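You operate a simulated robot arm through the tools that you are given. There is no shell and no other tool. Be economical: measure what you need, move in short steps, check, and stop when the job is done.

You run a simulated robot arm. Do the job below in one go: nothing can be reset, and whatever is moved stays where it is left.

## Task
Put things in order on the reading table. At the end: the yellow paper ball stands on top of the green parcel (marked "ABROAD"); the oblong black weight stands where the green month block (marked "AUGUST") stood; the short glass stands where the oblong black weight stood; the green month block from the reading table stands where the yellow paper ball stood; the orange box (marked "STRING") from the reading table stands where the short glass stood; whatever was shut is shut again. Leave all else as you found it, and nothing knocked over.

The check looks at the end state, three seconds after you hand in, the way a careful person would. Anything else that was tipped, shoved, dropped, spilled or broken makes it a failure.

## Robot
A 7-joint arm with a two-finger parallel gripper, fixed in place. Base frame: the origin is at the foot of the arm, x ahead of it, y to its left, z up; the work surface is at about z = 0.76. Lengths are in m, angles in rad, forces in N, time in s.
With the tool pointing down near the work surface it reaches from about 0.3 to 0.7 m from the base axis. Its first joint turns from -1.152 to 1.152 rad. Payload 1.57 kg.
Tool frame: the origin (TCP) lies between the finger pads and is the grasp point; the fingertips stand 0.03 m ahead of it; z points along the fingers, y is the line along which they close. Largest opening 0.11 m; finger width 0.024, thickness 0.012; the body of the gripper, 0.048 by 0.112 m, starts 0.078 m behind the TCP.
Orientation is that of the tool frame in the base frame, as a unit quaternion [x, y, z, w]. With the fingers straight down and closing along the base's y, the tool's x points along the base's -x, its y along +y and its z along -z.

## Interface
- The arm moves only by the tool step_arm. Its argument "rows" is one flat list of numbers, 7 for each row, row after row: the shift along the tool's x, y, z in m, then the turn, a rotation vector about the tool's x, y, z in rad, then the opening, from 0 (shut) to 1 (fully open). In form: [tx, ty, tz, wx, wy, wz, hand, tx, ty, tz, wx, wy, wz, hand, ...]. A call has 1 to 8 rows; each row shifts and turns the commanded pose from where the row before left it, along the tool's axes as they then stand. A row lasts 0.2 s, in which the tool goes at most 0.05 m and 0.15 rad; a call with a longer step from one row to the next is refused whole, and so is a gripper value outside its range. Where a pose cannot be reached the arm comes as near as it can. A force on the tool above 40 N (or 10 N above the force at the start of the call, whichever is more), or a blocked arm, ends the call early, and 0.2 s more pass. The fingers move at their own pace (about 0.108 m/s each) and stop on an object; they squeeze with about 36 N. The grip force told is the motor's: it shows also when the fingers shut on nothing. Time passes only in rows, and 0.2 s behind the last, so rows that do not move let the fingers close. The reply holds the time, the measured pose of the TCP, the force on the tool along the base axes, the opening and the grip force, in the units named above and with some noise.
- Cameras (640 x 400 px; columns grow to the right, rows downward): "scene" is fixed at [0.1448, -0.382, 1.4033]; the picture's right is [0.89, -0.46, 0.00], its down [-0.31, -0.60, -0.74] and it looks along [0.34, 0.66, -0.67] (base axes); focal length 360 px, centre (320, 200). "wrist" rides on the gripper at [0.07, 0.016, -0.141] in the tool frame; the picture's right is [-0.23, 0.97, 0.00], its down [-0.86, -0.20, -0.48] and it looks along [-0.47, -0.11, 0.88] (tool axes); focal length 222 px, centre (320, 200). There is no depth. A picture from a camera that has moved, and an enlarged one, comes with that camera's place and axes in the base frame and with its lens. The place of the scene camera against the robot may be out by one fixed shift of up to 0.012 m in any direction.
- capture(camera): a new picture of that camera. It takes no simulated time.
- inspect(camera, box): a new picture of the part [left, top, right, bottom] of that camera's present view, enlarged. It takes no simulated time.
- job_done(): hands the job in; it is judged then, once.

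Work in short steps. Places have to be worked out from the pictures, the camera data and where the tool is seen: move nearer, look again, correct. Check each grasp and each placing, and mend what went wrong. You have 120 turns and 76 pictures in all, those below and enlarged ones among them. Open the gripper and draw the arm clear of the work before you hand the job in, unless the task says otherwise; then end with one line.

The tools are called as name(argument=value, ...) on one line, values as JSON. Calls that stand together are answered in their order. step_arm: Moves the arm, as the interface text tells. Its arguments: {"type":"object","properties":{"rows":{"type":"array","items":{"type":"number"}}},"required":["rows"]} The other tools are called the same way: capture (camera) takes a picture; inspect (camera, box) takes an enlarged picture of a part of a camera's view; job_done () hands the job in.

At the start:

```text
clock: 0.0
tool_pos: [0.3991, 0.1437, 1.0236]
orientation: [0.0, 1.0, -0.001, 0.0]
ft_force: [-0.9, -0.8, -0.3]
gripper_width: 0.11
gripper_force: 0.1
```

scene: 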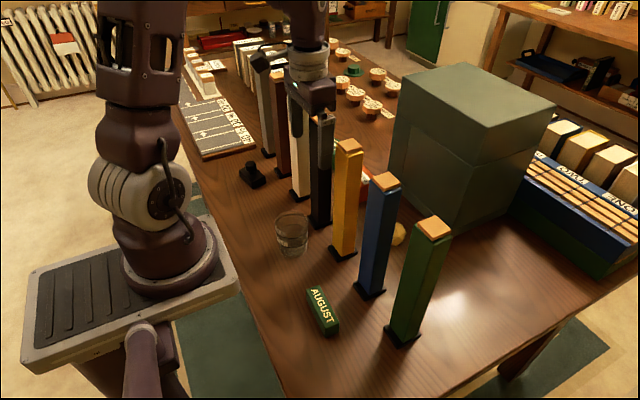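
wrist: 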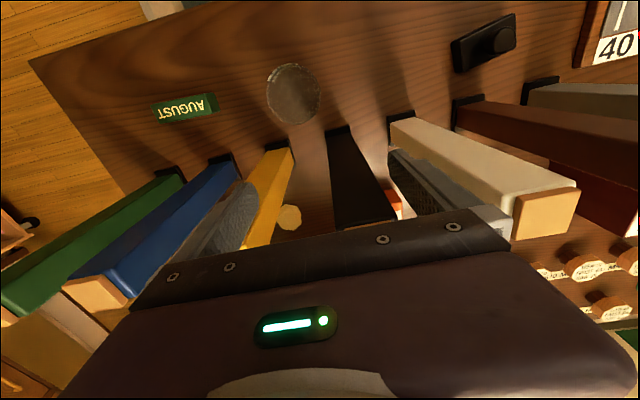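

I'll start by looking closely at the table from the scene camera.

inspect(camera="scene", box=[220, 130, 460, 350])

inspect(camera="scene", box=[380, 40, 640, 280])

inspect(camera="scene", box=[160, 0, 420, 200])

```text
1.82 times, centred on (340, 240) of scene
camera zoom: at [0.1448, -0.382, 1.4033], right [0.89, -0.46, 0.0], down [-0.31, -0.6, -0.74], along [0.34, 0.66, -0.67], focal length 654 px, centre (284, 127)
```

zoom: 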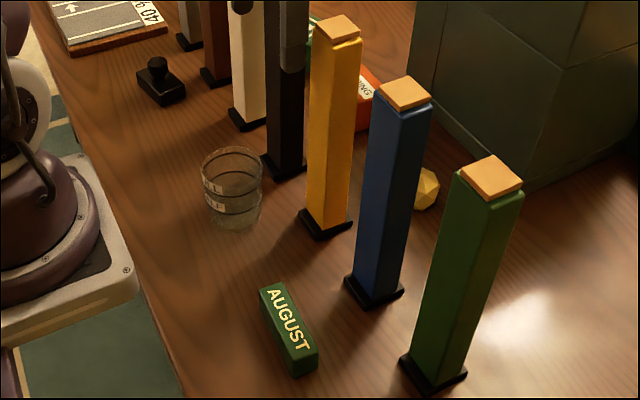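

```text
1.67 times, centred on (510, 160) of scene
camera zoom: at [0.1448, -0.382, 1.4033], right [0.89, -0.46, 0.0], down [-0.31, -0.6, -0.74], along [0.34, 0.66, -0.67], focal length 599 px, centre (3, 267)
```

zoom: 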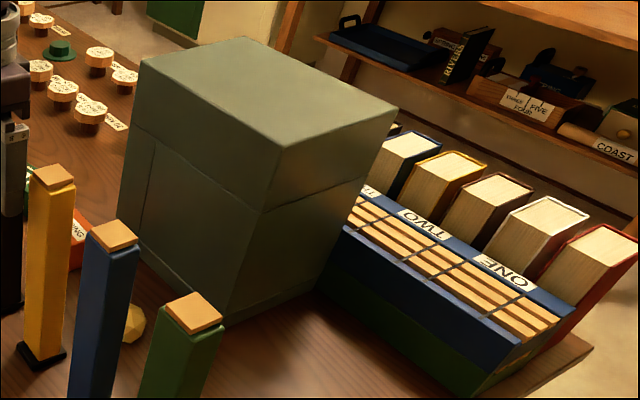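

```text
2.00 times, centred on (290, 100) of scene
camera zoom: at [0.1448, -0.382, 1.4033], right [0.89, -0.46, 0.0], down [-0.31, -0.6, -0.74], along [0.34, 0.66, -0.67], focal length 719 px, centre (380, 400)
```

zoom: 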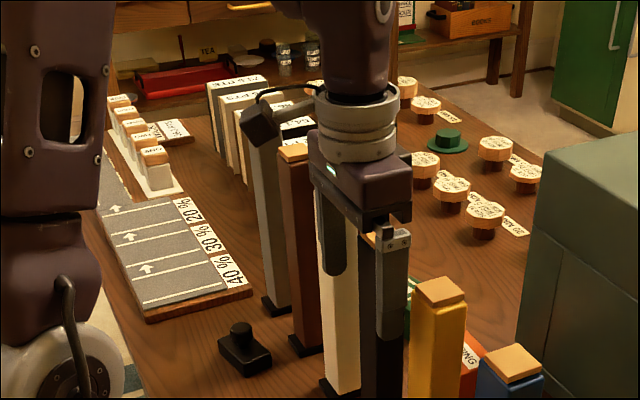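

The row of tall posts stands at about x≈0.435 with tops near z≈1.05, and the ball, STRING box and parcel are behind it. I'll lift the arm straight up, then move it forward above the posts for a look down.

step_arm(rows=[0, 0, -0.05, 0, 0, 0, 1, 0, 0, -0.05, 0, 0, 0, 1, 0, 0, -0.05, 0, 0, 0, 1, -0.04, 0, 0, 0, 0, 0, 1, -0.04, 0, 0, 0, 0, 0, 1, -0.04, 0, 0, 0, 0, 0, 1])

capture(camera="wrist")

capture(camera="scene")

```text
clock: 1.4
tool_pos: [0.518, 0.1431, 1.1738]
orientation: [0.0, 1.0, 0.0, -0.001]
ft_force: [0.5, -0.1, 0.0]
gripper_width: 0.11
gripper_force: 0.1
```

```text
70 pictures are left
camera wrist: at [0.4497, 0.1592, 1.3152], right [0.23, 0.97, 0.0], down [0.86, -0.2, 0.48], along [0.47, -0.11, -0.88], focal length 222 px, centre (320, 200)
```

wrist: 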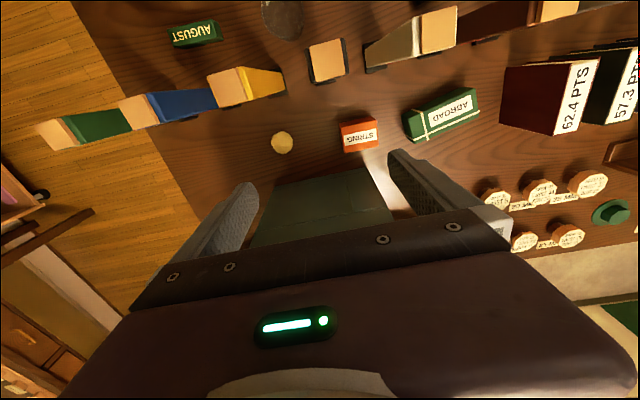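

```text
69 pictures are left
```

scene: 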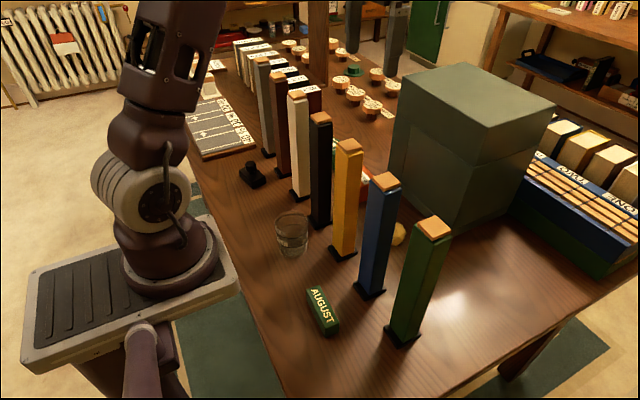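

All the objects on the far side are now visible in the wrist view. I'll enlarge that area to measure them.

inspect(camera="wrist", box=[240, 70, 500, 230])

inspect(camera="wrist", box=[20, 0, 340, 200])

```text
2.46 times, centred on (370, 150) of wrist
camera zoom: at [0.4497, 0.1592, 1.3152], right [0.23, 0.97, 0.0], down [0.86, -0.2, 0.48], along [0.47, -0.11, -0.88], focal length 547 px, centre (197, 323)
```

zoom: 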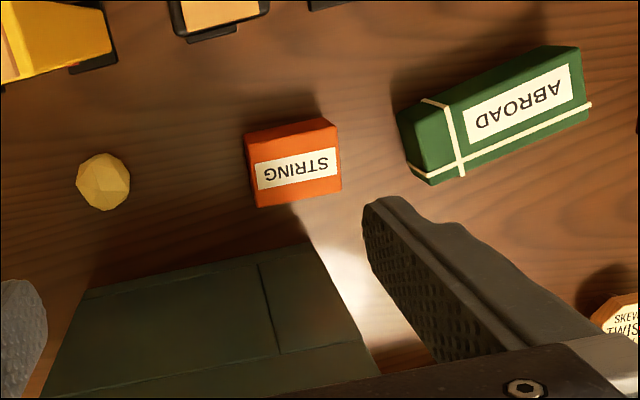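

```text
2.00 times, centred on (180, 100) of wrist
camera zoom: at [0.4497, 0.1592, 1.3152], right [0.23, 0.97, 0.0], down [0.86, -0.2, 0.48], along [0.47, -0.11, -0.88], focal length 444 px, centre (600, 400)
```

zoom: 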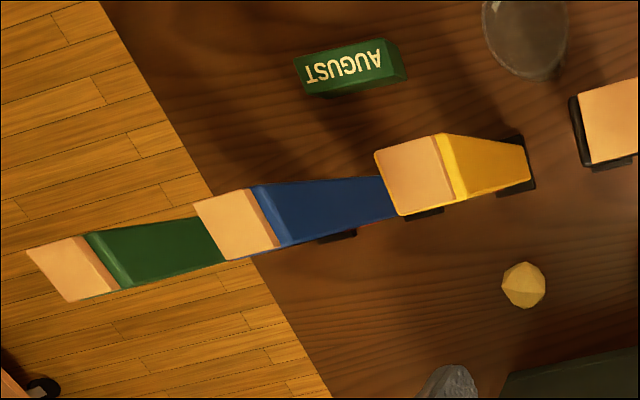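

The ball is at about (0.559, 0.041) with radius about 0.026. The cabinet front is near x≈0.68, and the posts end near x≈0.455. I'll yaw the tool by −90° so the camera bracket hangs along −y, away from the posts and cabinet.

step_arm(rows=[0, 0, 0, 0, 0, -0.1428, 1, 0, 0, 0, 0, 0, -0.1428, 1, 0, 0, 0, 0, 0, -0.1428, 1, 0, 0, 0, 0, 0, -0.1428, 1, 0, 0, 0, 0, 0, -0.1428, 1, 0, 0, 0, 0, 0, -0.1428, 1, 0, 0, 0, 0, 0, -0.1428, 1, 0, 0, 0, 0, 0, -0.1428, 1])

step_arm(rows=[0, 0, 0, 0, 0, -0.1428, 1, 0, 0, 0, 0, 0, -0.1428, 1, 0, 0, 0, 0, 0, -0.1428, 1, 0.034, -0.014, 0, 0, 0, 0, 1, 0.034, -0.014, 0, 0, 0, 0, 1, 0.034, -0.014, 0, 0, 0, 0, 1])

capture(camera="wrist")

```text
clock: 3.2
tool_pos: [0.5182, 0.142, 1.1732]
orientation: [-0.542, 0.84, 0.0, 0.0]
ft_force: [0.2, -0.1, -0.4]
gripper_width: 0.1101
gripper_force: 0.3
```

```text
clock: 4.6
tool_pos: [0.5599, 0.0405, 1.1742]
orientation: [0.708, -0.706, -0.001, -0.001]
ft_force: [-0.2, -0.6, -0.6]
gripper_width: 0.1101
gripper_force: 0.0
```

```text
66 pictures are left
camera wrist: at [0.5456, -0.0287, 1.3157], right [-0.97, 0.23, 0.0], down [0.2, 0.86, 0.48], along [0.11, 0.47, -0.88], focal length 222 px, centre (320, 200)
```

wrist: 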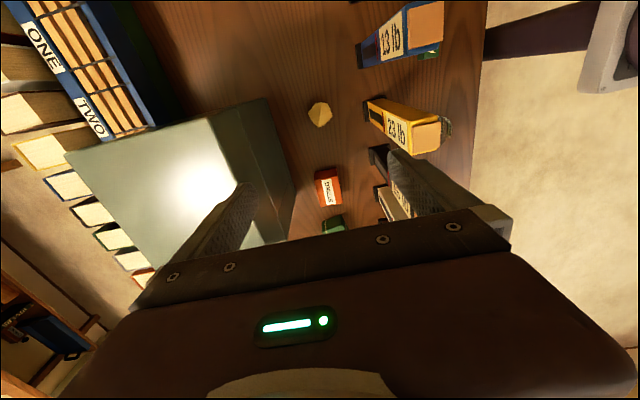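

The second view puts the ball at about (0.563, 0.040). I'll descend part way and check arm clearance over the posts.

step_arm(rows=[0, -0.003, 0.05, 0, 0, 0, 1, 0, 0, 0.05, 0, 0, 0, 1, 0, 0, 0.05, 0, 0, 0, 1, 0, 0, 0.05, 0, 0, 0, 1])

capture(camera="scene")

capture(camera="wrist")

```text
clock: 5.6
tool_pos: [0.5646, 0.0395, 0.9726]
orientation: [0.707, -0.707, 0.0, 0.0]
ft_force: [0.1, 0.0, -0.8]
gripper_width: 0.1102
gripper_force: 0.1
```

```text
65 pictures are left
```

scene: 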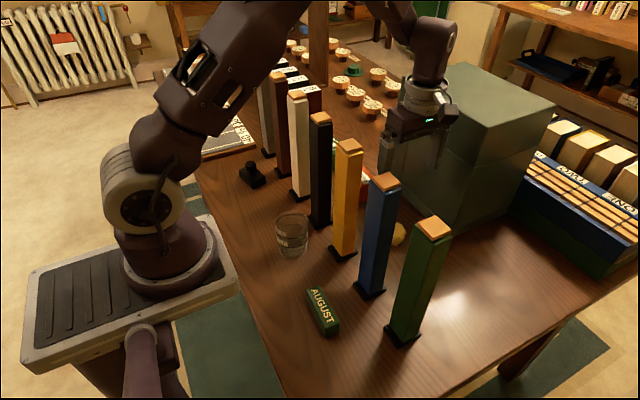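

```text
64 pictures are left
camera wrist: at [0.5479, -0.0295, 1.1147], right [-0.97, 0.23, 0.0], down [0.2, 0.85, 0.48], along [0.11, 0.47, -0.88], focal length 222 px, centre (320, 200)
```

wrist: 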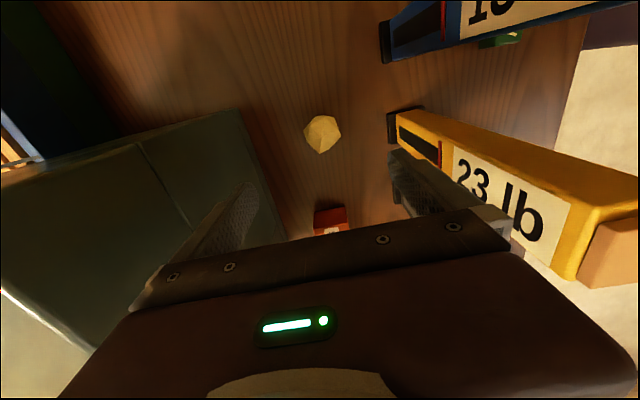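

The wrist joint sits about 0.23 above the TCP, and the forearm slopes up from there. The descent has about 4 cm to spare over the posts, so I'll look closely at the forearm and then lower in small steps.

step_arm(rows=[0, 0, 0.04, 0, 0, 0, 1, 0, 0, 0.04, 0, 0, 0, 1, 0, 0, 0.03, 0, 0, 0, 1])

inspect(camera="scene", box=[230, 0, 500, 170])

capture(camera="wrist")

```text
clock: 6.4
tool_pos: [0.5636, 0.041, 0.8638]
orientation: [0.707, -0.707, 0.0, 0.0]
ft_force: [0.1, 0.4, 0.3]
gripper_width: 0.1099
gripper_force: 0.2
```

```text
2.35 times, centred on (365, 85) of scene
camera zoom: at [0.1448, -0.382, 1.4033], right [0.89, -0.46, 0.0], down [-0.31, -0.6, -0.74], along [0.34, 0.66, -0.67], focal length 846 px, centre (214, 471)
```

zoom: 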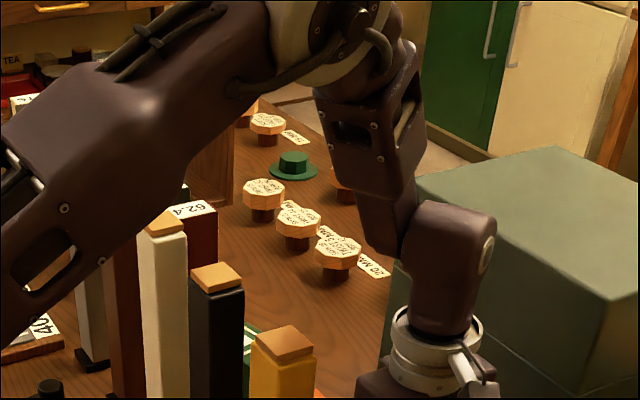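

```text
62 pictures are left
camera wrist: at [0.5478, -0.0288, 1.0057], right [-0.97, 0.23, 0.0], down [0.2, 0.85, 0.48], along [0.11, 0.47, -0.88], focal length 222 px, centre (320, 200)
```

wrist: 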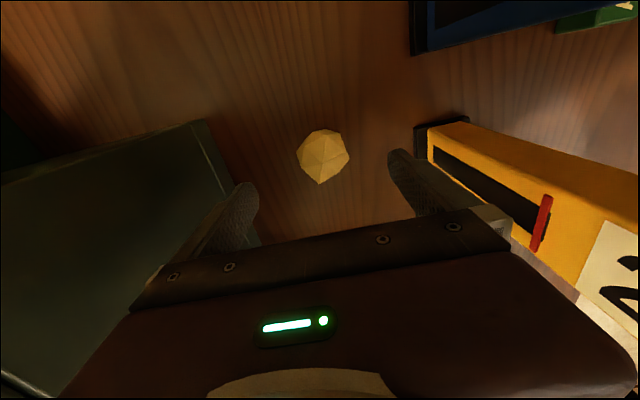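

Clearance is comfortable: the elbow is well above the posts. The ball measures at (0.561, 0.040), so I'll descend to z≈0.79 and close.

step_arm(rows=[0, 0.003, 0.03, 0, 0, 0, 1, 0, 0, 0.03, 0, 0, 0, 1, 0, 0, 0.013, 0, 0, 0, 1, 0, 0, 0, 0, 0, 0, 0, 0, 0, 0, 0, 0, 0, 0, 0, 0, 0, 0, 0, 0, 0])

capture(camera="wrist")

```text
clock: 7.8
tool_pos: [0.5609, 0.0408, 0.7908]
orientation: [-0.707, 0.708, -0.001, 0.0]
ft_force: [0.4, 0.0, -0.3]
gripper_width: 0.0492
gripper_force: 35.6
```

```text
61 pictures are left
camera wrist: at [0.5447, -0.0286, 0.9324], right [-0.97, 0.23, 0.0], down [0.2, 0.85, 0.48], along [0.11, 0.47, -0.88], focal length 222 px, centre (320, 200)
```

wrist: 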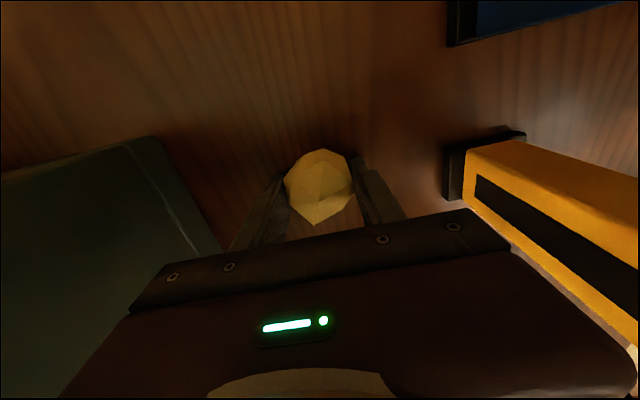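

The ball is gripped (width 0.049). I'll lift it and move toward the parcel for a close look at its top.

step_arm(rows=[0, 0, -0.05, 0, 0, 0, 0, 0, 0, -0.05, 0, 0, 0, 0, 0, 0, -0.05, 0, 0, 0, 0, 0, 0, -0.05, 0, 0, 0, 0, -0.05, 0, 0, 0, 0, 0, 0, -0.05, 0, 0, 0, 0, 0, 0, -0.05, 0, 0, 0, 0, 0, 0, -0.05, 0, 0, 0, 0, 0, 0])

capture(camera="wrist")

capture(camera="scene")

```text
clock: 9.6
tool_pos: [0.5584, 0.2409, 0.991]
orientation: [-0.705, 0.709, 0.001, 0.001]
ft_force: [-0.4, 0.9, 0.1]
gripper_width: 0.0476
gripper_force: 36.1
```

```text
60 pictures are left
camera wrist: at [0.5444, 0.172, 1.1323], right [-0.97, 0.23, 0.0], down [0.2, 0.85, 0.48], along [0.11, 0.47, -0.88], focal length 222 px, centre (320, 200)
```

wrist: 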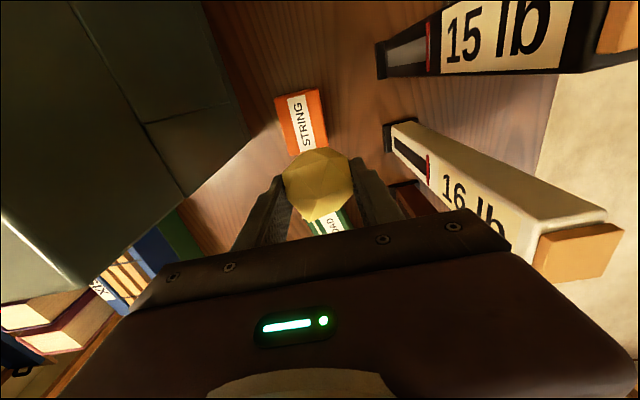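

```text
59 pictures are left
```

scene: 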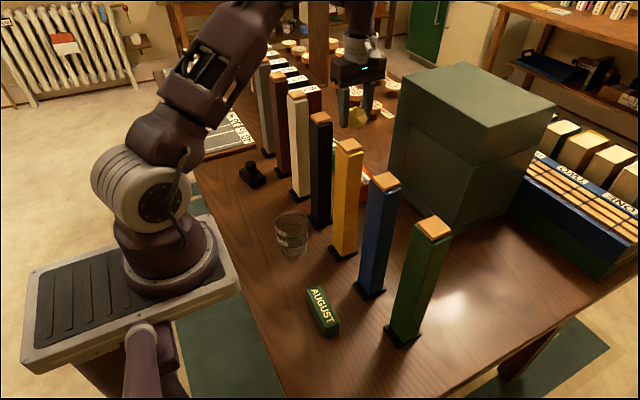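

The hand hides the parcel, so I'll move further along +y until the camera is above it.

step_arm(rows=[-0.045, 0, -0.01, 0, 0, 0, 0, -0.045, 0, -0.01, 0, 0, 0, 0, -0.045, 0, 0, 0, 0, 0, 0, -0.04, 0, 0, 0, 0, 0, 0])

capture(camera="wrist")

```text
clock: 10.6
tool_pos: [0.5437, 0.3763, 1.0113]
orientation: [0.707, -0.707, 0.0, 0.0]
ft_force: [-0.1, -0.1, 0.5]
gripper_width: 0.0478
gripper_force: 35.8
out of reach, approached as far as the arm can: row 3, 4
```

```text
58 pictures are left
camera wrist: at [0.5276, 0.3078, 1.153], right [-0.97, 0.23, 0.0], down [0.2, 0.85, 0.48], along [0.11, 0.47, -0.88], focal length 222 px, centre (320, 200)
```

wrist: 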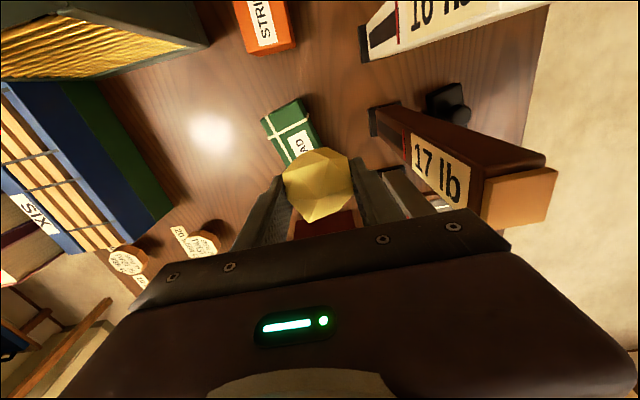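

The arm's reach limit is near (0.544, 0.376) at this height. I'll enlarge the parcel in this view to measure its visible near end.

inspect(camera="wrist", box=[230, 80, 350, 170])

```text
4.44 times, centred on (290, 125) of wrist
camera zoom: at [0.5276, 0.3078, 1.153], right [-0.97, 0.23, 0.0], down [0.2, 0.85, 0.48], along [0.11, 0.47, -0.88], focal length 987 px, centre (453, 533)
```

zoom: 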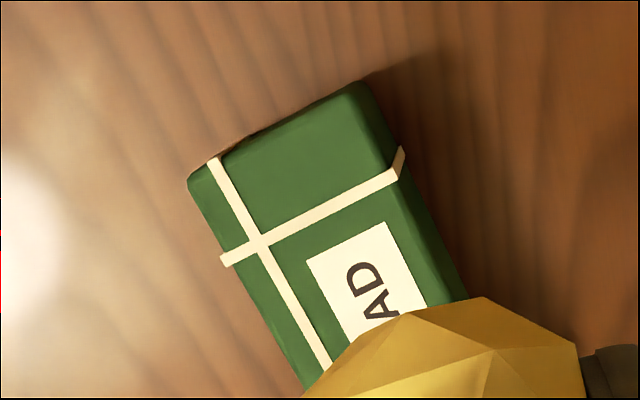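

I estimate the parcel top at z≈0.81, spanning from (0.597, 0.334) to (0.564, 0.467), with the cross string at y≈0.362. The target for the ball is about (0.573, 0.388). I'll lower first and check reach.

step_arm(rows=[0, 0, 0.03, 0, 0, 0, 0, 0, 0, 0.03, 0, 0, 0, 0, 0, 0, 0.03, 0, 0, 0, 0])

```text
clock: 11.4
tool_pos: [0.5432, 0.3764, 0.9211]
orientation: [0.707, -0.707, -0.001, -0.001]
ft_force: [0.2, 0.1, -0.6]
gripper_width: 0.0477
gripper_force: 36.0
```

The commanded pose follows the reached one, so the readings can be trusted. Next I'll move out to (0.573, 0.388) at this height.

step_arm(rows=[-0.006, -0.015, 0, 0, 0, 0, 0, -0.006, -0.015, 0.02, 0, 0, 0, 0])

capture(camera="wrist")

inspect(camera="scene", box=[260, 20, 440, 200])

```text
clock: 12.0
tool_pos: [0.5631, 0.3776, 0.9005]
orientation: [-0.706, 0.708, 0.0, 0.0]
ft_force: [0.3, -0.4, -0.6]
gripper_width: 0.0476
gripper_force: 36.6
out of reach, approached as far as the arm can: row 1, 2
```

```text
56 pictures are left
camera wrist: at [0.548, 0.3091, 1.0429], right [-0.97, 0.23, 0.0], down [0.2, 0.85, 0.48], along [0.11, 0.47, -0.88], focal length 222 px, centre (320, 200)
```

wrist: 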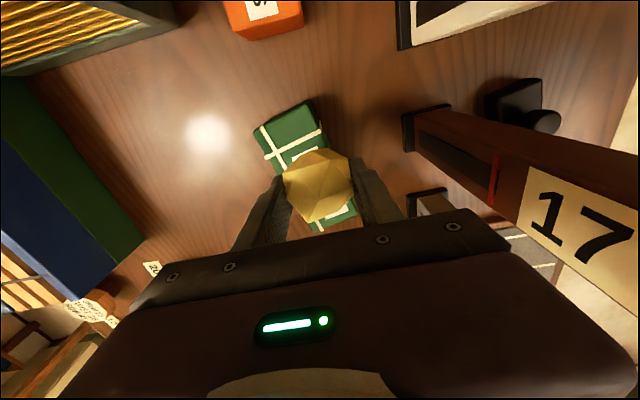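

```text
2.22 times, centred on (350, 110) of scene
camera zoom: at [0.1448, -0.382, 1.4033], right [0.89, -0.46, 0.0], down [-0.31, -0.6, -0.74], along [0.34, 0.66, -0.67], focal length 799 px, centre (253, 400)
```

zoom: 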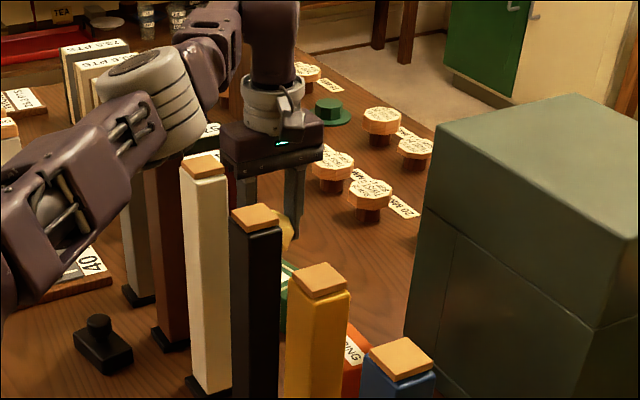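

At this stretch the nearly straight arm would come close to the post tops, because the reach limit is r≈0.68. It is safer to place the ball with the tool tilted, with the wrist toward −y. To keep the ball on its facet, I'll set it back down on its spot, regrip it tilted and then place it at that same tilt. First I return to the ball's spot.

step_arm(rows=[0.03, 0, -0.03, 0, 0, 0, 0, 0.045, 0, -0.02, 0, 0, 0, 0, 0.05, 0, 0, 0, 0, 0, 0, 0.05, 0, 0, 0, 0, 0, 0, 0.05, 0, 0, 0, 0, 0, 0, 0.05, 0, 0, 0, 0, 0, 0, 0.05, 0.002, 0, 0, 0, 0, 0, 0.012, 0, 0, 0, 0, 0, 0])

```text
clock: 13.8
tool_pos: [0.5615, 0.041, 0.951]
orientation: [0.707, -0.707, -0.001, 0.0]
ft_force: [0.1, 0.0, -0.7]
gripper_width: 0.0472
gripper_force: 36.0
```

Back above the ball spot. I'll lower to the original grasp height, release, and check.

step_arm(rows=[0, 0, 0.05, 0, 0, 0, 0, 0, 0, 0.05, 0, 0, 0, 0, 0, 0, 0.04, 0, 0, 0, 0, 0, 0, 0.02, 0, 0, 0, 0, 0, 0, 0, 0, 0, 0, 0, 0, 0, 0, 0, 0, 0, 0.7, 0, 0, 0, 0, 0, 0, 0.9])

capture(camera="wrist")

```text
clock: 15.4
tool_pos: [0.5621, 0.0429, 0.791]
orientation: [-0.707, 0.707, 0.0, 0.0]
ft_force: [0.5, 1.4, 0.2]
gripper_width: 0.0989
gripper_force: 0.1
```

```text
54 pictures are left
camera wrist: at [0.546, -0.0264, 0.9327], right [-0.97, 0.23, 0.0], down [0.2, 0.85, 0.48], along [0.11, 0.47, -0.88], focal length 222 px, centre (320, 200)
```

wrist: 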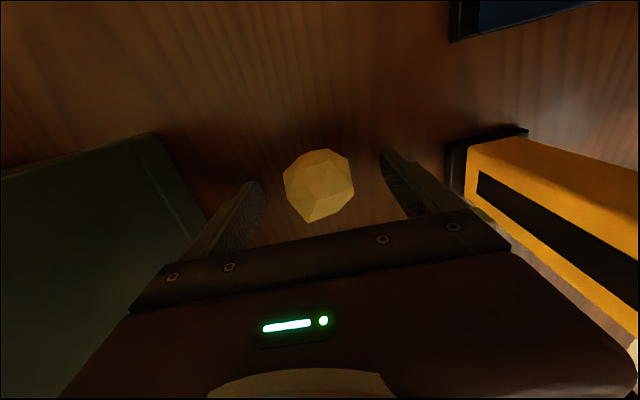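

The ball stands where it was. I'll raise 9 mm, tilt the tool 0.35 rad so the fingers point slightly toward +y, and regrip.

step_arm(rows=[0, 0, -0.009, 0, 0, 0, 0.9, 0, 0, 0, 0, -0.117, 0, 0.9, 0, 0, 0, 0, -0.117, 0, 0.9, 0, 0, 0, 0, -0.117, 0, 0.9])

capture(camera="wrist")

```text
clock: 16.4
tool_pos: [0.5616, 0.0427, 0.7997]
orientation: [0.697, -0.696, -0.123, -0.125]
ft_force: [0.2, -0.3, 0.0]
gripper_width: 0.099
gripper_force: 0.1
```

```text
53 pictures are left
camera wrist: at [0.546, -0.0717, 0.909], right [-0.97, 0.21, 0.08], down [0.2, 0.64, 0.74], along [0.11, 0.74, -0.66], focal length 222 px, centre (320, 200)
```

wrist: 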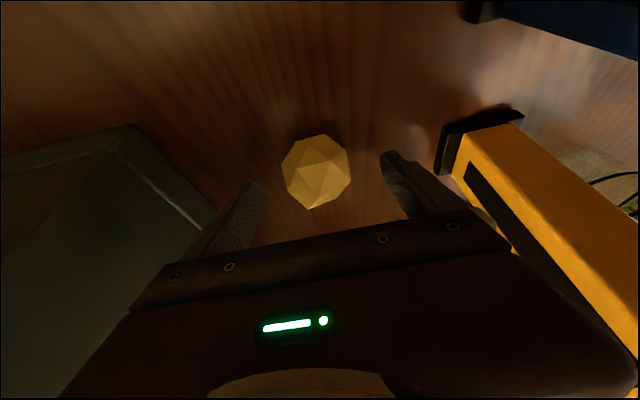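

The ball's centre is about 1 cm toward −y from the finger axis, so I'll shift to match and close.

step_arm(rows=[0.01, 0, -0.004, 0, 0, 0, 0.9, 0, 0, 0, 0, 0, 0, 0, 0, 0, 0, 0, 0, 0, 0, 0, 0, 0, 0, 0, 0, 0])

capture(camera="wrist")

```text
clock: 17.4
tool_pos: [0.5614, 0.0311, 0.8008]
orientation: [0.696, -0.696, -0.124, -0.123]
ft_force: [0.3, -0.5, -0.3]
gripper_width: 0.0473
gripper_force: 36.3
```

```text
52 pictures are left
camera wrist: at [0.546, -0.0825, 0.9094], right [-0.97, 0.21, 0.08], down [0.2, 0.64, 0.74], along [0.11, 0.74, -0.66], focal length 222 px, centre (320, 200)
```

wrist: 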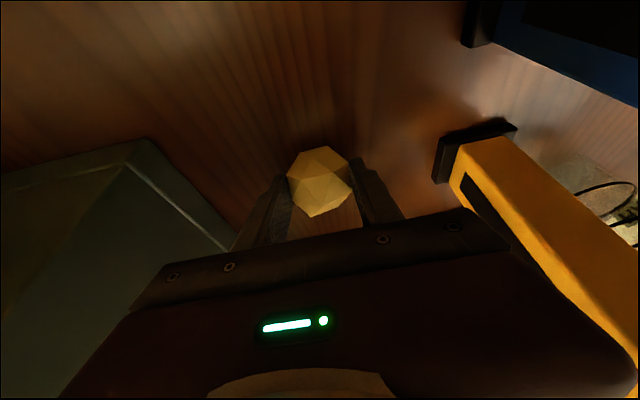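

Gripped at the tilt, the ball is 15 mm below and 5 mm beyond the TCP. I'll lift it and travel along +y toward the parcel.

step_arm(rows=[-0.0138, 0, -0.0376, 0, 0, 0, 0, -0.0138, 0, -0.0376, 0, 0, 0, 0, -0.0138, 0, -0.0376, 0, 0, 0, 0, -0.047, 0, 0.0172, 0, 0, 0, 0, -0.047, 0, 0.0172, 0, 0, 0, 0, -0.047, 0, 0.0172, 0, 0, 0, 0, -0.047, -0.005, 0.0172, 0, 0, 0, 0, -0.047, -0.009, 0.0162, 0, 0, 0, 0])

capture(camera="wrist")

capture(camera="scene")

```text
refused: row 7 steps farther than a row can; nothing moved
```

```text
51 pictures are left
camera wrist: at [0.546, -0.0825, 0.9094], right [-0.97, 0.21, 0.08], down [0.2, 0.64, 0.74], along [0.11, 0.74, -0.66], focal length 222 px, centre (320, 200)
```

wrist: 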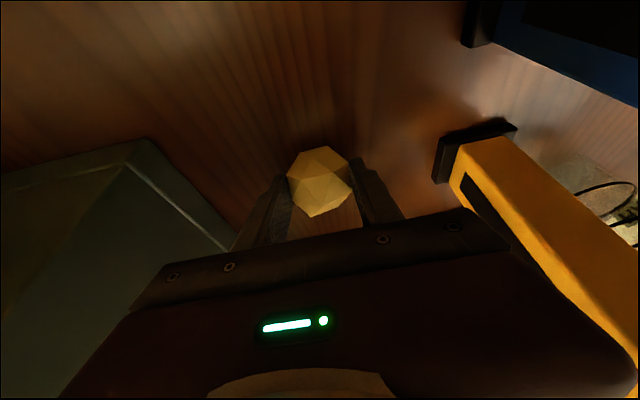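

```text
50 pictures are left
```

scene: 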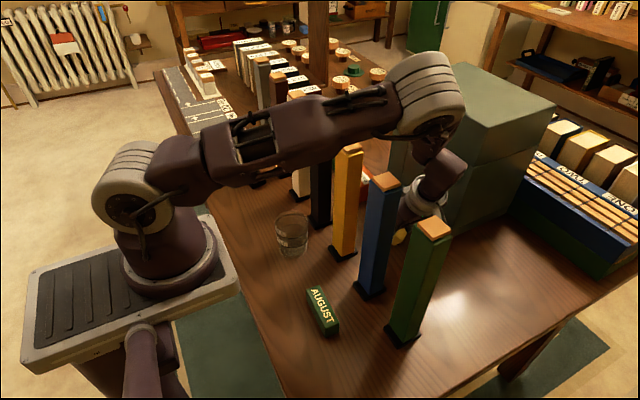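

The refusal was only a row slightly over the step limit. Working through the arm's geometry, the elbow stays about 5 cm above the post tops at the target with this tilt. I'll repeat with slightly shorter rows.

step_arm(rows=[-0.0138, 0, -0.0376, 0, 0, 0, 0, -0.0138, 0, -0.0376, 0, 0, 0, 0, -0.0138, 0, -0.0376, 0, 0, 0, 0, -0.046, 0, 0.0168, 0, 0, 0, 0, -0.046, 0, 0.0168, 0, 0, 0, 0, -0.046, 0, 0.0168, 0, 0, 0, 0, -0.046, -0.005, 0.0168, 0, 0, 0, 0, -0.046, -0.005, 0.0168, 0, 0, 0, 0])

capture(camera="wrist")

capture(camera="scene")

```text
clock: 19.2
tool_pos: [0.5718, 0.2758, 0.9216]
orientation: [-0.696, 0.696, 0.123, 0.124]
ft_force: [0.2, 0.7, 0.6]
gripper_width: 0.0475
gripper_force: 36.1
```

```text
49 pictures are left
camera wrist: at [0.5552, 0.1628, 1.03], right [-0.97, 0.21, 0.08], down [0.2, 0.64, 0.74], along [0.11, 0.74, -0.66], focal length 222 px, centre (320, 200)
```

wrist: 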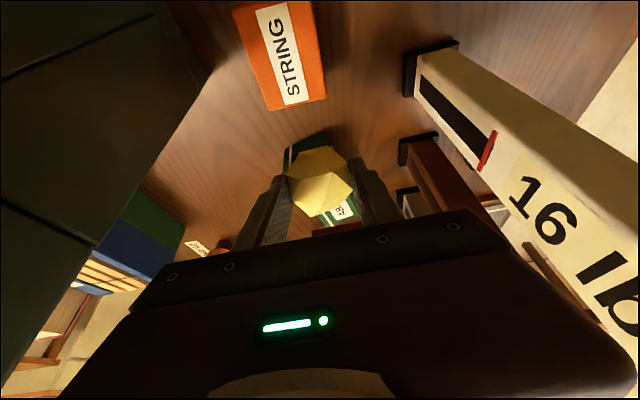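

```text
48 pictures are left
```

scene: 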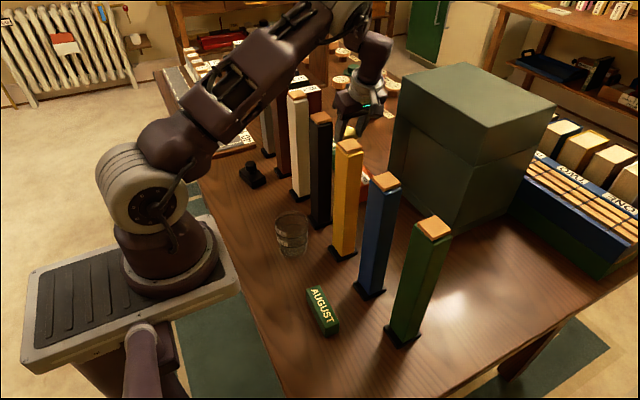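

Clear so far. I'll continue to y≈0.381 at this height and look again.

step_arm(rows=[-0.046, -0.002, 0.0168, 0, 0, 0, 0, -0.046, -0.002, 0.0168, 0, 0, 0, 0, -0.0066, 0, 0.0024, 0, 0, 0, 0])

inspect(camera="wrist", box=[230, 60, 430, 240])

inspect(camera="scene", box=[260, 0, 460, 180])

```text
clock: 20.0
tool_pos: [0.5765, 0.3817, 0.9211]
orientation: [-0.696, 0.696, 0.124, 0.123]
ft_force: [0.8, -0.6, 0.1]
gripper_width: 0.0472
gripper_force: 36.1
```

```text
2.22 times, centred on (330, 150) of wrist
camera zoom: at [0.5596, 0.2676, 1.0297], right [-0.97, 0.21, 0.08], down [0.2, 0.64, 0.74], along [0.11, 0.74, -0.66], focal length 494 px, centre (298, 311)
```

zoom: 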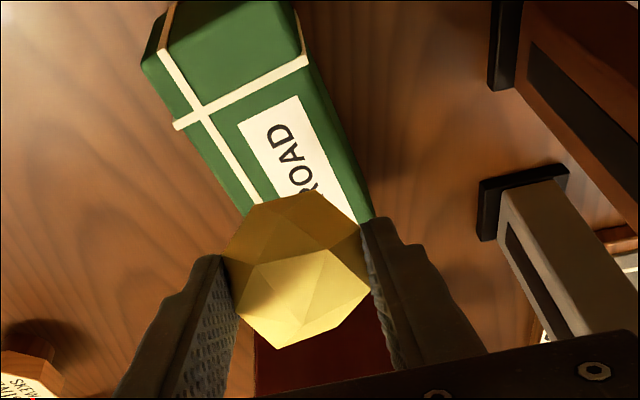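

```text
2.22 times, centred on (360, 90) of scene
camera zoom: at [0.1448, -0.3819, 1.4033], right [0.89, -0.46, 0.0], down [-0.31, -0.6, -0.74], along [0.34, 0.66, -0.67], focal length 799 px, centre (231, 444)
```

zoom: 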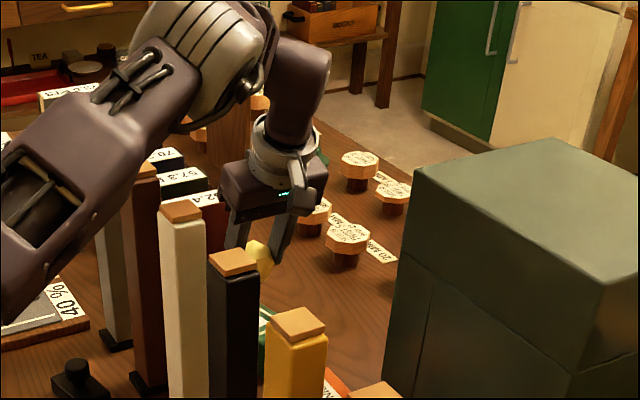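

Position and parcel height (top ≈0.81) agree between two views. I'll lower to just above contact.

step_arm(rows=[0.0103, 0, 0.0282, 0, 0, 0, 0, 0.0103, 0, 0.0282, 0, 0, 0, 0])

inspect(camera="wrist", box=[230, 60, 430, 240])

```text
clock: 20.6
tool_pos: [0.5746, 0.3806, 0.8604]
orientation: [0.697, -0.696, -0.124, -0.124]
ft_force: [-0.2, 0.2, -0.4]
gripper_width: 0.0474
gripper_force: 35.9
```

```text
2.22 times, centred on (330, 150) of wrist
camera zoom: at [0.5599, 0.2666, 0.9698], right [-0.97, 0.21, 0.08], down [0.2, 0.64, 0.74], along [0.11, 0.74, -0.66], focal length 494 px, centre (298, 311)
```

zoom: 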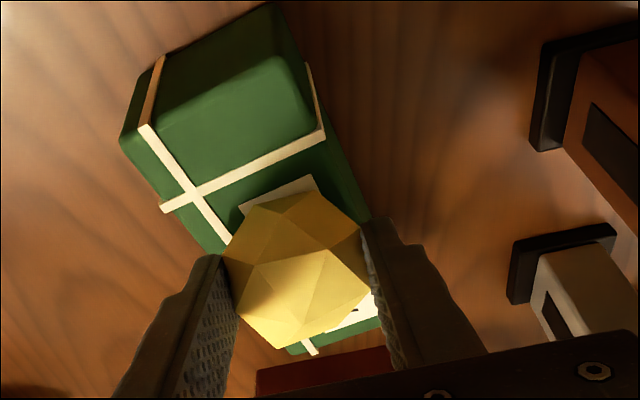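

The ball is over the label between the strings, with about 1 cm to go. I'll lower slowly.

step_arm(rows=[0.001, 0, 0.0028, 0, 0, 0, 0, 0.001, 0, 0.0028, 0, 0, 0, 0, 0, 0, 0, 0, 0, 0, 0])

```text
clock: 21.4
tool_pos: [0.5753, 0.3811, 0.8547]
orientation: [0.697, -0.696, -0.123, -0.124]
ft_force: [-1.0, -0.5, 1.9]
gripper_width: 0.0473
gripper_force: 36.0
```

step_arm(rows=[0.0007, 0, 0.0018, 0, 0, 0, 0, 0, 0, 0, 0, 0, 0, 0])

inspect(camera="wrist", box=[230, 60, 430, 240])

```text
clock: 22.0
tool_pos: [0.5761, 0.3812, 0.8543]
orientation: [-0.696, 0.696, 0.124, 0.125]
ft_force: [-3.3, -5.2, 22.2]
gripper_width: 0.0471
gripper_force: 36.2
```

```text
2.22 times, centred on (330, 150) of wrist
camera zoom: at [0.56, 0.2674, 0.9636], right [-0.97, 0.21, 0.08], down [0.2, 0.64, 0.75], along [0.11, 0.74, -0.66], focal length 494 px, centre (298, 311)
```

zoom: 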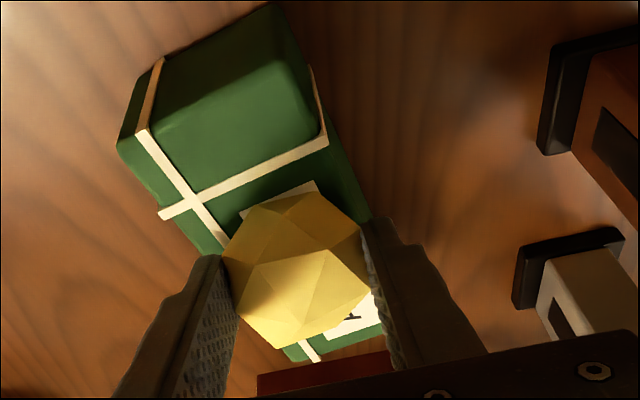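

Contact is made at 22 N. I'll ease up by a millimetre and open gently.

step_arm(rows=[-0.0004, 0, -0.0013, 0, 0, 0, 0, 0, 0, 0, 0, 0, 0, 0.5, 0, 0, 0, 0, 0, 0, 0.7, 0, 0, 0, 0, 0, 0, 0.85])

inspect(camera="wrist", box=[230, 60, 430, 240])

```text
clock: 23.0
tool_pos: [0.5761, 0.3813, 0.8539]
orientation: [-0.696, 0.696, 0.123, 0.124]
ft_force: [-0.5, 0.0, -0.4]
gripper_width: 0.0936
gripper_force: 0.1
```

```text
2.22 times, centred on (330, 150) of wrist
camera zoom: at [0.5599, 0.2674, 0.9633], right [-0.97, 0.21, 0.08], down [0.2, 0.64, 0.74], along [0.11, 0.74, -0.66], focal length 494 px, centre (298, 311)
```

zoom: 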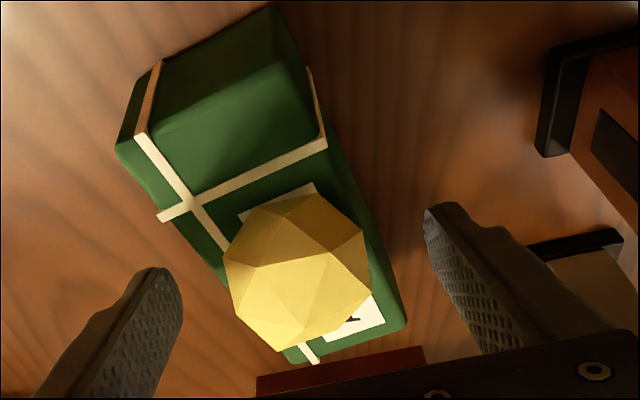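

The ball stands free on the parcel. I'll retreat along the tool axis and then back along −y.

step_arm(rows=[0, 0, -0.03, 0, 0, 0, 0.85, 0, 0, -0.05, 0, 0, 0, 0.85, 0, 0, -0.04, 0, 0, 0, 0.85, 0.046, 0, -0.0168, 0, 0, 0, 1, 0.046, 0, -0.0168, 0, 0, 0, 1, 0.046, 0.01, -0.0068, 0, 0, 0, 1, 0.046, 0.0, -0.0168, 0, 0, 0, 1, 0.046, 0, -0.0168, 0, 0, 0, 1])

step_arm(rows=[-0.0155, 0, -0.0423, 0, 0.117, 0, 1, 0, 0, -0.045, 0, 0.117, 0, 1, 0, 0, -0.045, 0, 0.117, 0, 1, 0, 0, -0.02, 0, 0, 0, 1])

capture(camera="wrist")

```text
clock: 24.8
tool_pos: [0.5655, 0.0977, 0.958]
orientation: [0.697, -0.696, -0.124, -0.124]
ft_force: [-0.5, 0.4, -0.1]
gripper_width: 0.1102
gripper_force: 0.0
```

```text
clock: 25.8
tool_pos: [0.5651, 0.0821, 1.1119]
orientation: [-0.707, 0.707, 0.0, 0.0]
ft_force: [0.4, 0.5, 0.5]
gripper_width: 0.11
gripper_force: 0.2
```

```text
42 pictures are left
camera wrist: at [0.5496, 0.0133, 1.2534], right [-0.97, 0.23, 0.0], down [0.2, 0.86, 0.48], along [0.11, 0.47, -0.88], focal length 222 px, centre (320, 200)
```

wrist: 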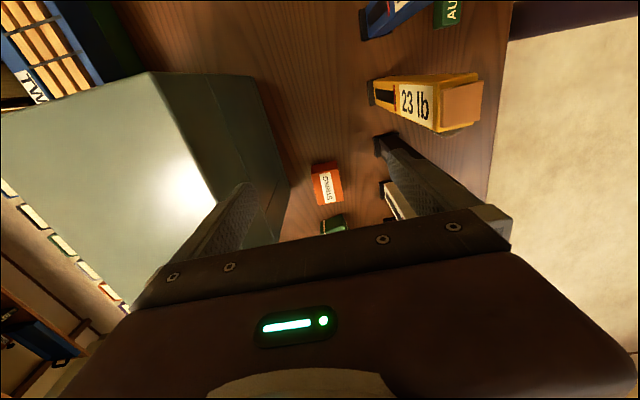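

Next is the AUGUST block at about (0.317, −0.06). I'll cross back over the posts at z≈1.13 and look down on it.

step_arm(rows=[0, 0, -0.025, 0, 0, 0, 1, 0.024, 0.041, 0, 0, 0, 0, 1, 0.024, 0.041, 0, 0, 0, 0, 1, 0.024, 0.041, 0, 0, 0, 0, 1, 0.024, 0.041, 0, 0, 0, 0, 1, 0.024, 0.041, 0, 0, 0, 0, 1, 0.022, 0.041, 0, 0, 0, 0, 1])

capture(camera="wrist")

```text
clock: 27.4
tool_pos: [0.3182, -0.0592, 1.1347]
orientation: [0.707, -0.707, -0.001, 0.0]
ft_force: [-0.6, -0.3, -0.5]
gripper_width: 0.11
gripper_force: 0.1
```

```text
41 pictures are left
camera wrist: at [0.3032, -0.1292, 1.2771], right [-0.97, 0.23, 0.0], down [0.2, 0.85, 0.48], along [0.11, 0.47, -0.88], focal length 222 px, centre (320, 200)
```

wrist: 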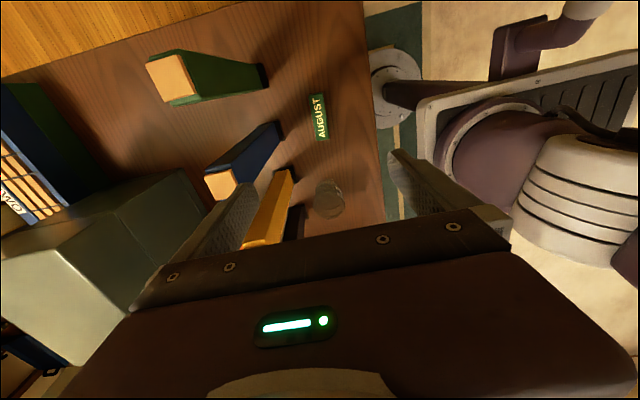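

AUGUST measures at (0.321, −0.060). I'll descend and zoom to get its angle.

step_arm(rows=[0, -0.002, 0.05, 0, 0, 0, 1, 0, 0, 0.05, 0, 0, 0, 1, 0, 0, 0.05, 0, 0, 0, 1, 0, 0, 0.05, 0, 0, 0, 1])

inspect(camera="wrist", box=[240, 60, 420, 220])

```text
clock: 28.4
tool_pos: [0.3201, -0.0586, 0.934]
orientation: [-0.707, 0.707, 0.001, 0.0]
ft_force: [-0.4, 0.2, -0.4]
gripper_width: 0.1098
gripper_force: 0.1
```

```text
2.50 times, centred on (330, 140) of wrist
camera zoom: at [0.305, -0.1278, 1.0754], right [-0.97, 0.23, 0.0], down [0.2, 0.86, 0.48], along [0.11, 0.47, -0.88], focal length 555 px, centre (295, 350)
```

zoom: 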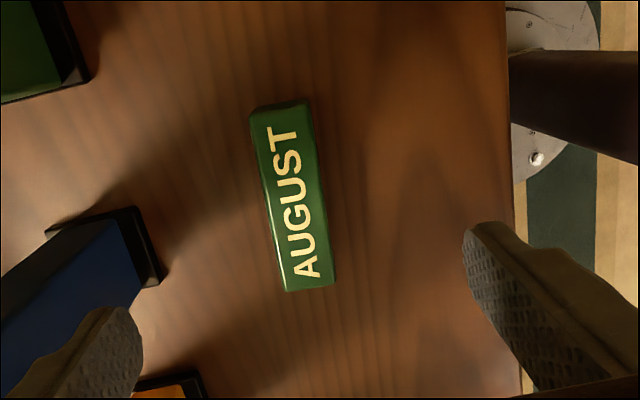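

The block is aligned within about 3.6° of y and centred at (0.3206, −0.059). I'll yaw slightly, descend to z≈0.793 and grip.

step_arm(rows=[0, 0, 0.045, 0, 0, 0.063, 1, 0, 0, 0.045, 0, 0, 0, 1, 0, 0, 0.04, 0, 0, 0, 1, 0, 0, 0.01, 0, 0, 0, 1, 0, 0, 0, 0, 0, 0, 0.1, 0, 0, 0, 0, 0, 0, 0, 0, 0, 0, 0, 0, 0, 0, 0, 0, 0, 0, 0, 0, 0])

inspect(camera="wrist", box=[220, 60, 420, 240])

```text
clock: 30.2
tool_pos: [0.3209, -0.0595, 0.7941]
orientation: [-0.685, 0.729, 0.0, 0.0]
ft_force: [-0.7, 0.1, -1.4]
gripper_width: 0.0292
gripper_force: 35.9
```

```text
2.22 times, centred on (320, 150) of wrist
camera zoom: at [0.301, -0.1269, 0.9369], right [-0.96, 0.29, 0.0], down [0.25, 0.84, 0.48], along [0.14, 0.46, -0.88], focal length 494 px, centre (320, 311)
```

zoom: 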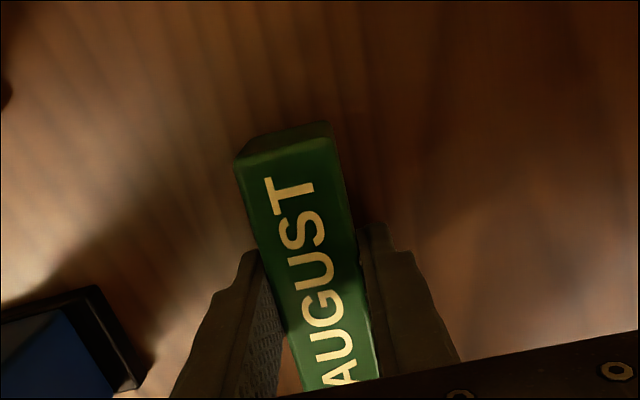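

AUGUST is gripped. I'll lift it clear and carry it over the posts to the ball's old spot at (0.561, 0.040).

step_arm(rows=[0, 0, -0.049, 0, 0, 0, 0, 0, 0, -0.049, 0, 0, 0, 0, 0, 0, -0.049, 0, 0, 0, 0, 0, 0, -0.049, 0, 0, 0, 0, 0, 0, -0.049, 0, 0, 0, 0, 0, 0, -0.049, 0, 0, 0, 0, 0, 0, -0.049, 0, 0, 0, 0])

step_arm(rows=[-0.0191, -0.039, 0, 0, 0, 0, 0, -0.0191, -0.039, 0, 0, 0, 0, 0, -0.0191, -0.039, 0, 0, 0, 0, 0, -0.0191, -0.039, 0, 0, 0, 0, 0, -0.0191, -0.039, 0, 0, 0, 0, 0, -0.0191, -0.039, 0, 0, 0, 0, 0])

capture(camera="wrist")

```text
clock: 31.8
tool_pos: [0.3214, -0.0582, 1.1409]
orientation: [-0.685, 0.729, -0.001, 0.001]
ft_force: [0.0, 0.7, -0.5]
gripper_width: 0.0289
gripper_force: 36.3
```

```text
clock: 33.2
tool_pos: [0.5613, 0.0408, 1.1381]
orientation: [-0.685, 0.729, 0.0, 0.0]
ft_force: [0.9, -0.1, -0.2]
gripper_width: 0.0291
gripper_force: 36.2
```

```text
38 pictures are left
camera wrist: at [0.5416, -0.0276, 1.2807], right [-0.96, 0.29, 0.0], down [0.25, 0.84, 0.48], along [0.14, 0.46, -0.88], focal length 222 px, centre (320, 200)
```

wrist: 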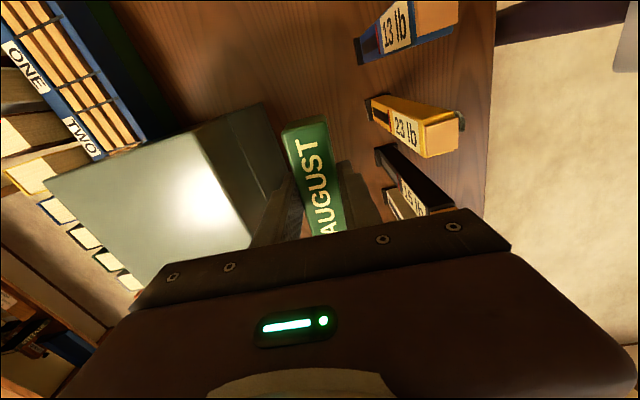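

The block is over the spot with clear corridor below it. I'll lower toward z≈0.795.

step_arm(rows=[0, 0, 0.05, 0, 0, 0, 0, 0, 0, 0.05, 0, 0, 0, 0, 0, 0, 0.05, 0, 0, 0, 0, 0, 0, 0.05, 0, 0, 0, 0, 0, 0, 0.05, 0, 0, 0, 0, 0, 0, 0.05, 0, 0, 0, 0, 0, 0, 0.035, 0, 0, 0, 0, 0, 0, 0.005, 0, 0, 0, 0])

```text
clock: 35.0
tool_pos: [0.5629, 0.0402, 0.7981]
orientation: [-0.685, 0.728, -0.001, 0.0]
ft_force: [0.9, 0.3, -1.1]
gripper_width: 0.0288
gripper_force: 35.6
```

step_arm(rows=[0, 0.001, 0.003, 0, 0, 0, 0, 0, 0, 0.001, 0, 0, 0, 0, 0, 0, 0, 0, 0, 0, 0])

```text
clock: 35.8
tool_pos: [0.562, 0.0407, 0.7948]
orientation: [-0.685, 0.729, 0.001, 0.0]
ft_force: [-0.9, 0.2, 5.0]
gripper_width: 0.029
gripper_force: 36.0
```

Light contact at 5 N. I'll open, retreat up, and verify.

step_arm(rows=[0, 0, 0, 0, 0, 0, 0.4, 0, 0, 0, 0, 0, 0, 0.8, 0, 0, 0, 0, 0, 0, 0.8, 0, 0, -0.04, 0, 0, 0, 0.8, 0, 0, -0.05, 0, 0, 0, 1, 0, 0, -0.05, 0, 0, 0, 1])

capture(camera="wrist")

```text
clock: 37.2
tool_pos: [0.5607, 0.0395, 0.9349]
orientation: [-0.685, 0.728, 0.0, 0.001]
ft_force: [0.7, 0.0, -1.0]
gripper_width: 0.11
gripper_force: 0.0
```

```text
37 pictures are left
camera wrist: at [0.5411, -0.028, 1.0765], right [-0.96, 0.29, 0.0], down [0.25, 0.84, 0.48], along [0.14, 0.46, -0.88], focal length 222 px, centre (320, 200)
```

wrist: 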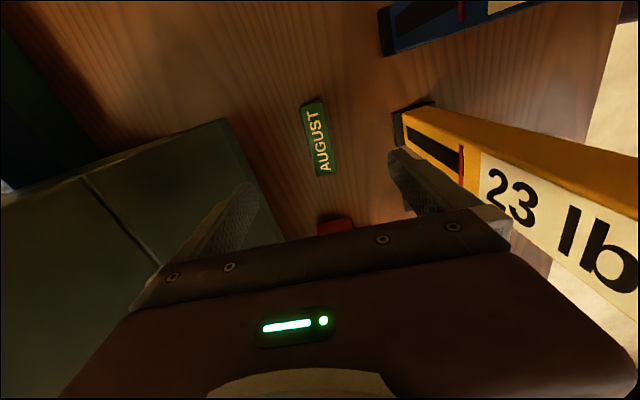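

AUGUST stands where the ball was. Next is the black weight: I'll go up and over the posts to about (0.335, 0.40).

step_arm(rows=[0, 0, -0.05, 0, 0, 0, 1, 0, 0, -0.05, 0, 0, 0, 1, 0, 0, -0.05, 0, 0, 0, 1, 0, 0, -0.05, 0, 0, 0, 1, -0.0383, 0.0276, 0, 0, 0, 0, 1, -0.0383, 0.0276, 0, 0, 0, 0, 1, -0.0383, 0.0276, 0, 0, 0, 0, 1, -0.0383, 0.0276, 0, 0, 0, 0, 1])

step_arm(rows=[-0.0383, 0.0276, 0, 0, 0, 0, 1, -0.0383, 0.0276, 0, 0, 0, 0, 1, -0.0383, 0.0276, 0, 0, 0, 0, 1, -0.0383, 0.0276, 0, 0, 0, 0, 1, -0.0383, 0.0276, 0, 0, 0, 0, 1])

capture(camera="wrist")

```text
clock: 39.0
tool_pos: [0.4589, 0.2011, 1.1349]
orientation: [-0.685, 0.729, 0.0, 0.0]
ft_force: [0.2, 0.3, 0.8]
gripper_width: 0.1099
gripper_force: 0.1
```

```text
clock: 40.2
tool_pos: [0.335, 0.3996, 1.135]
orientation: [-0.685, 0.729, 0.0, 0.0]
ft_force: [-0.3, -0.6, 0.5]
gripper_width: 0.1099
gripper_force: 0.0
```

```text
36 pictures are left
camera wrist: at [0.3148, 0.3319, 1.2763], right [-0.96, 0.29, 0.0], down [0.25, 0.84, 0.48], along [0.14, 0.46, -0.88], focal length 222 px, centre (320, 200)
```

wrist: 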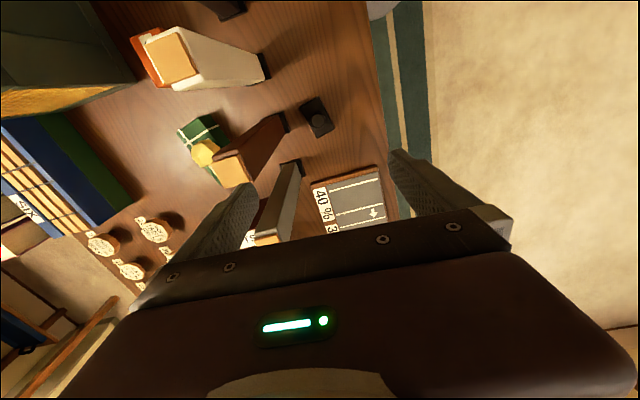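

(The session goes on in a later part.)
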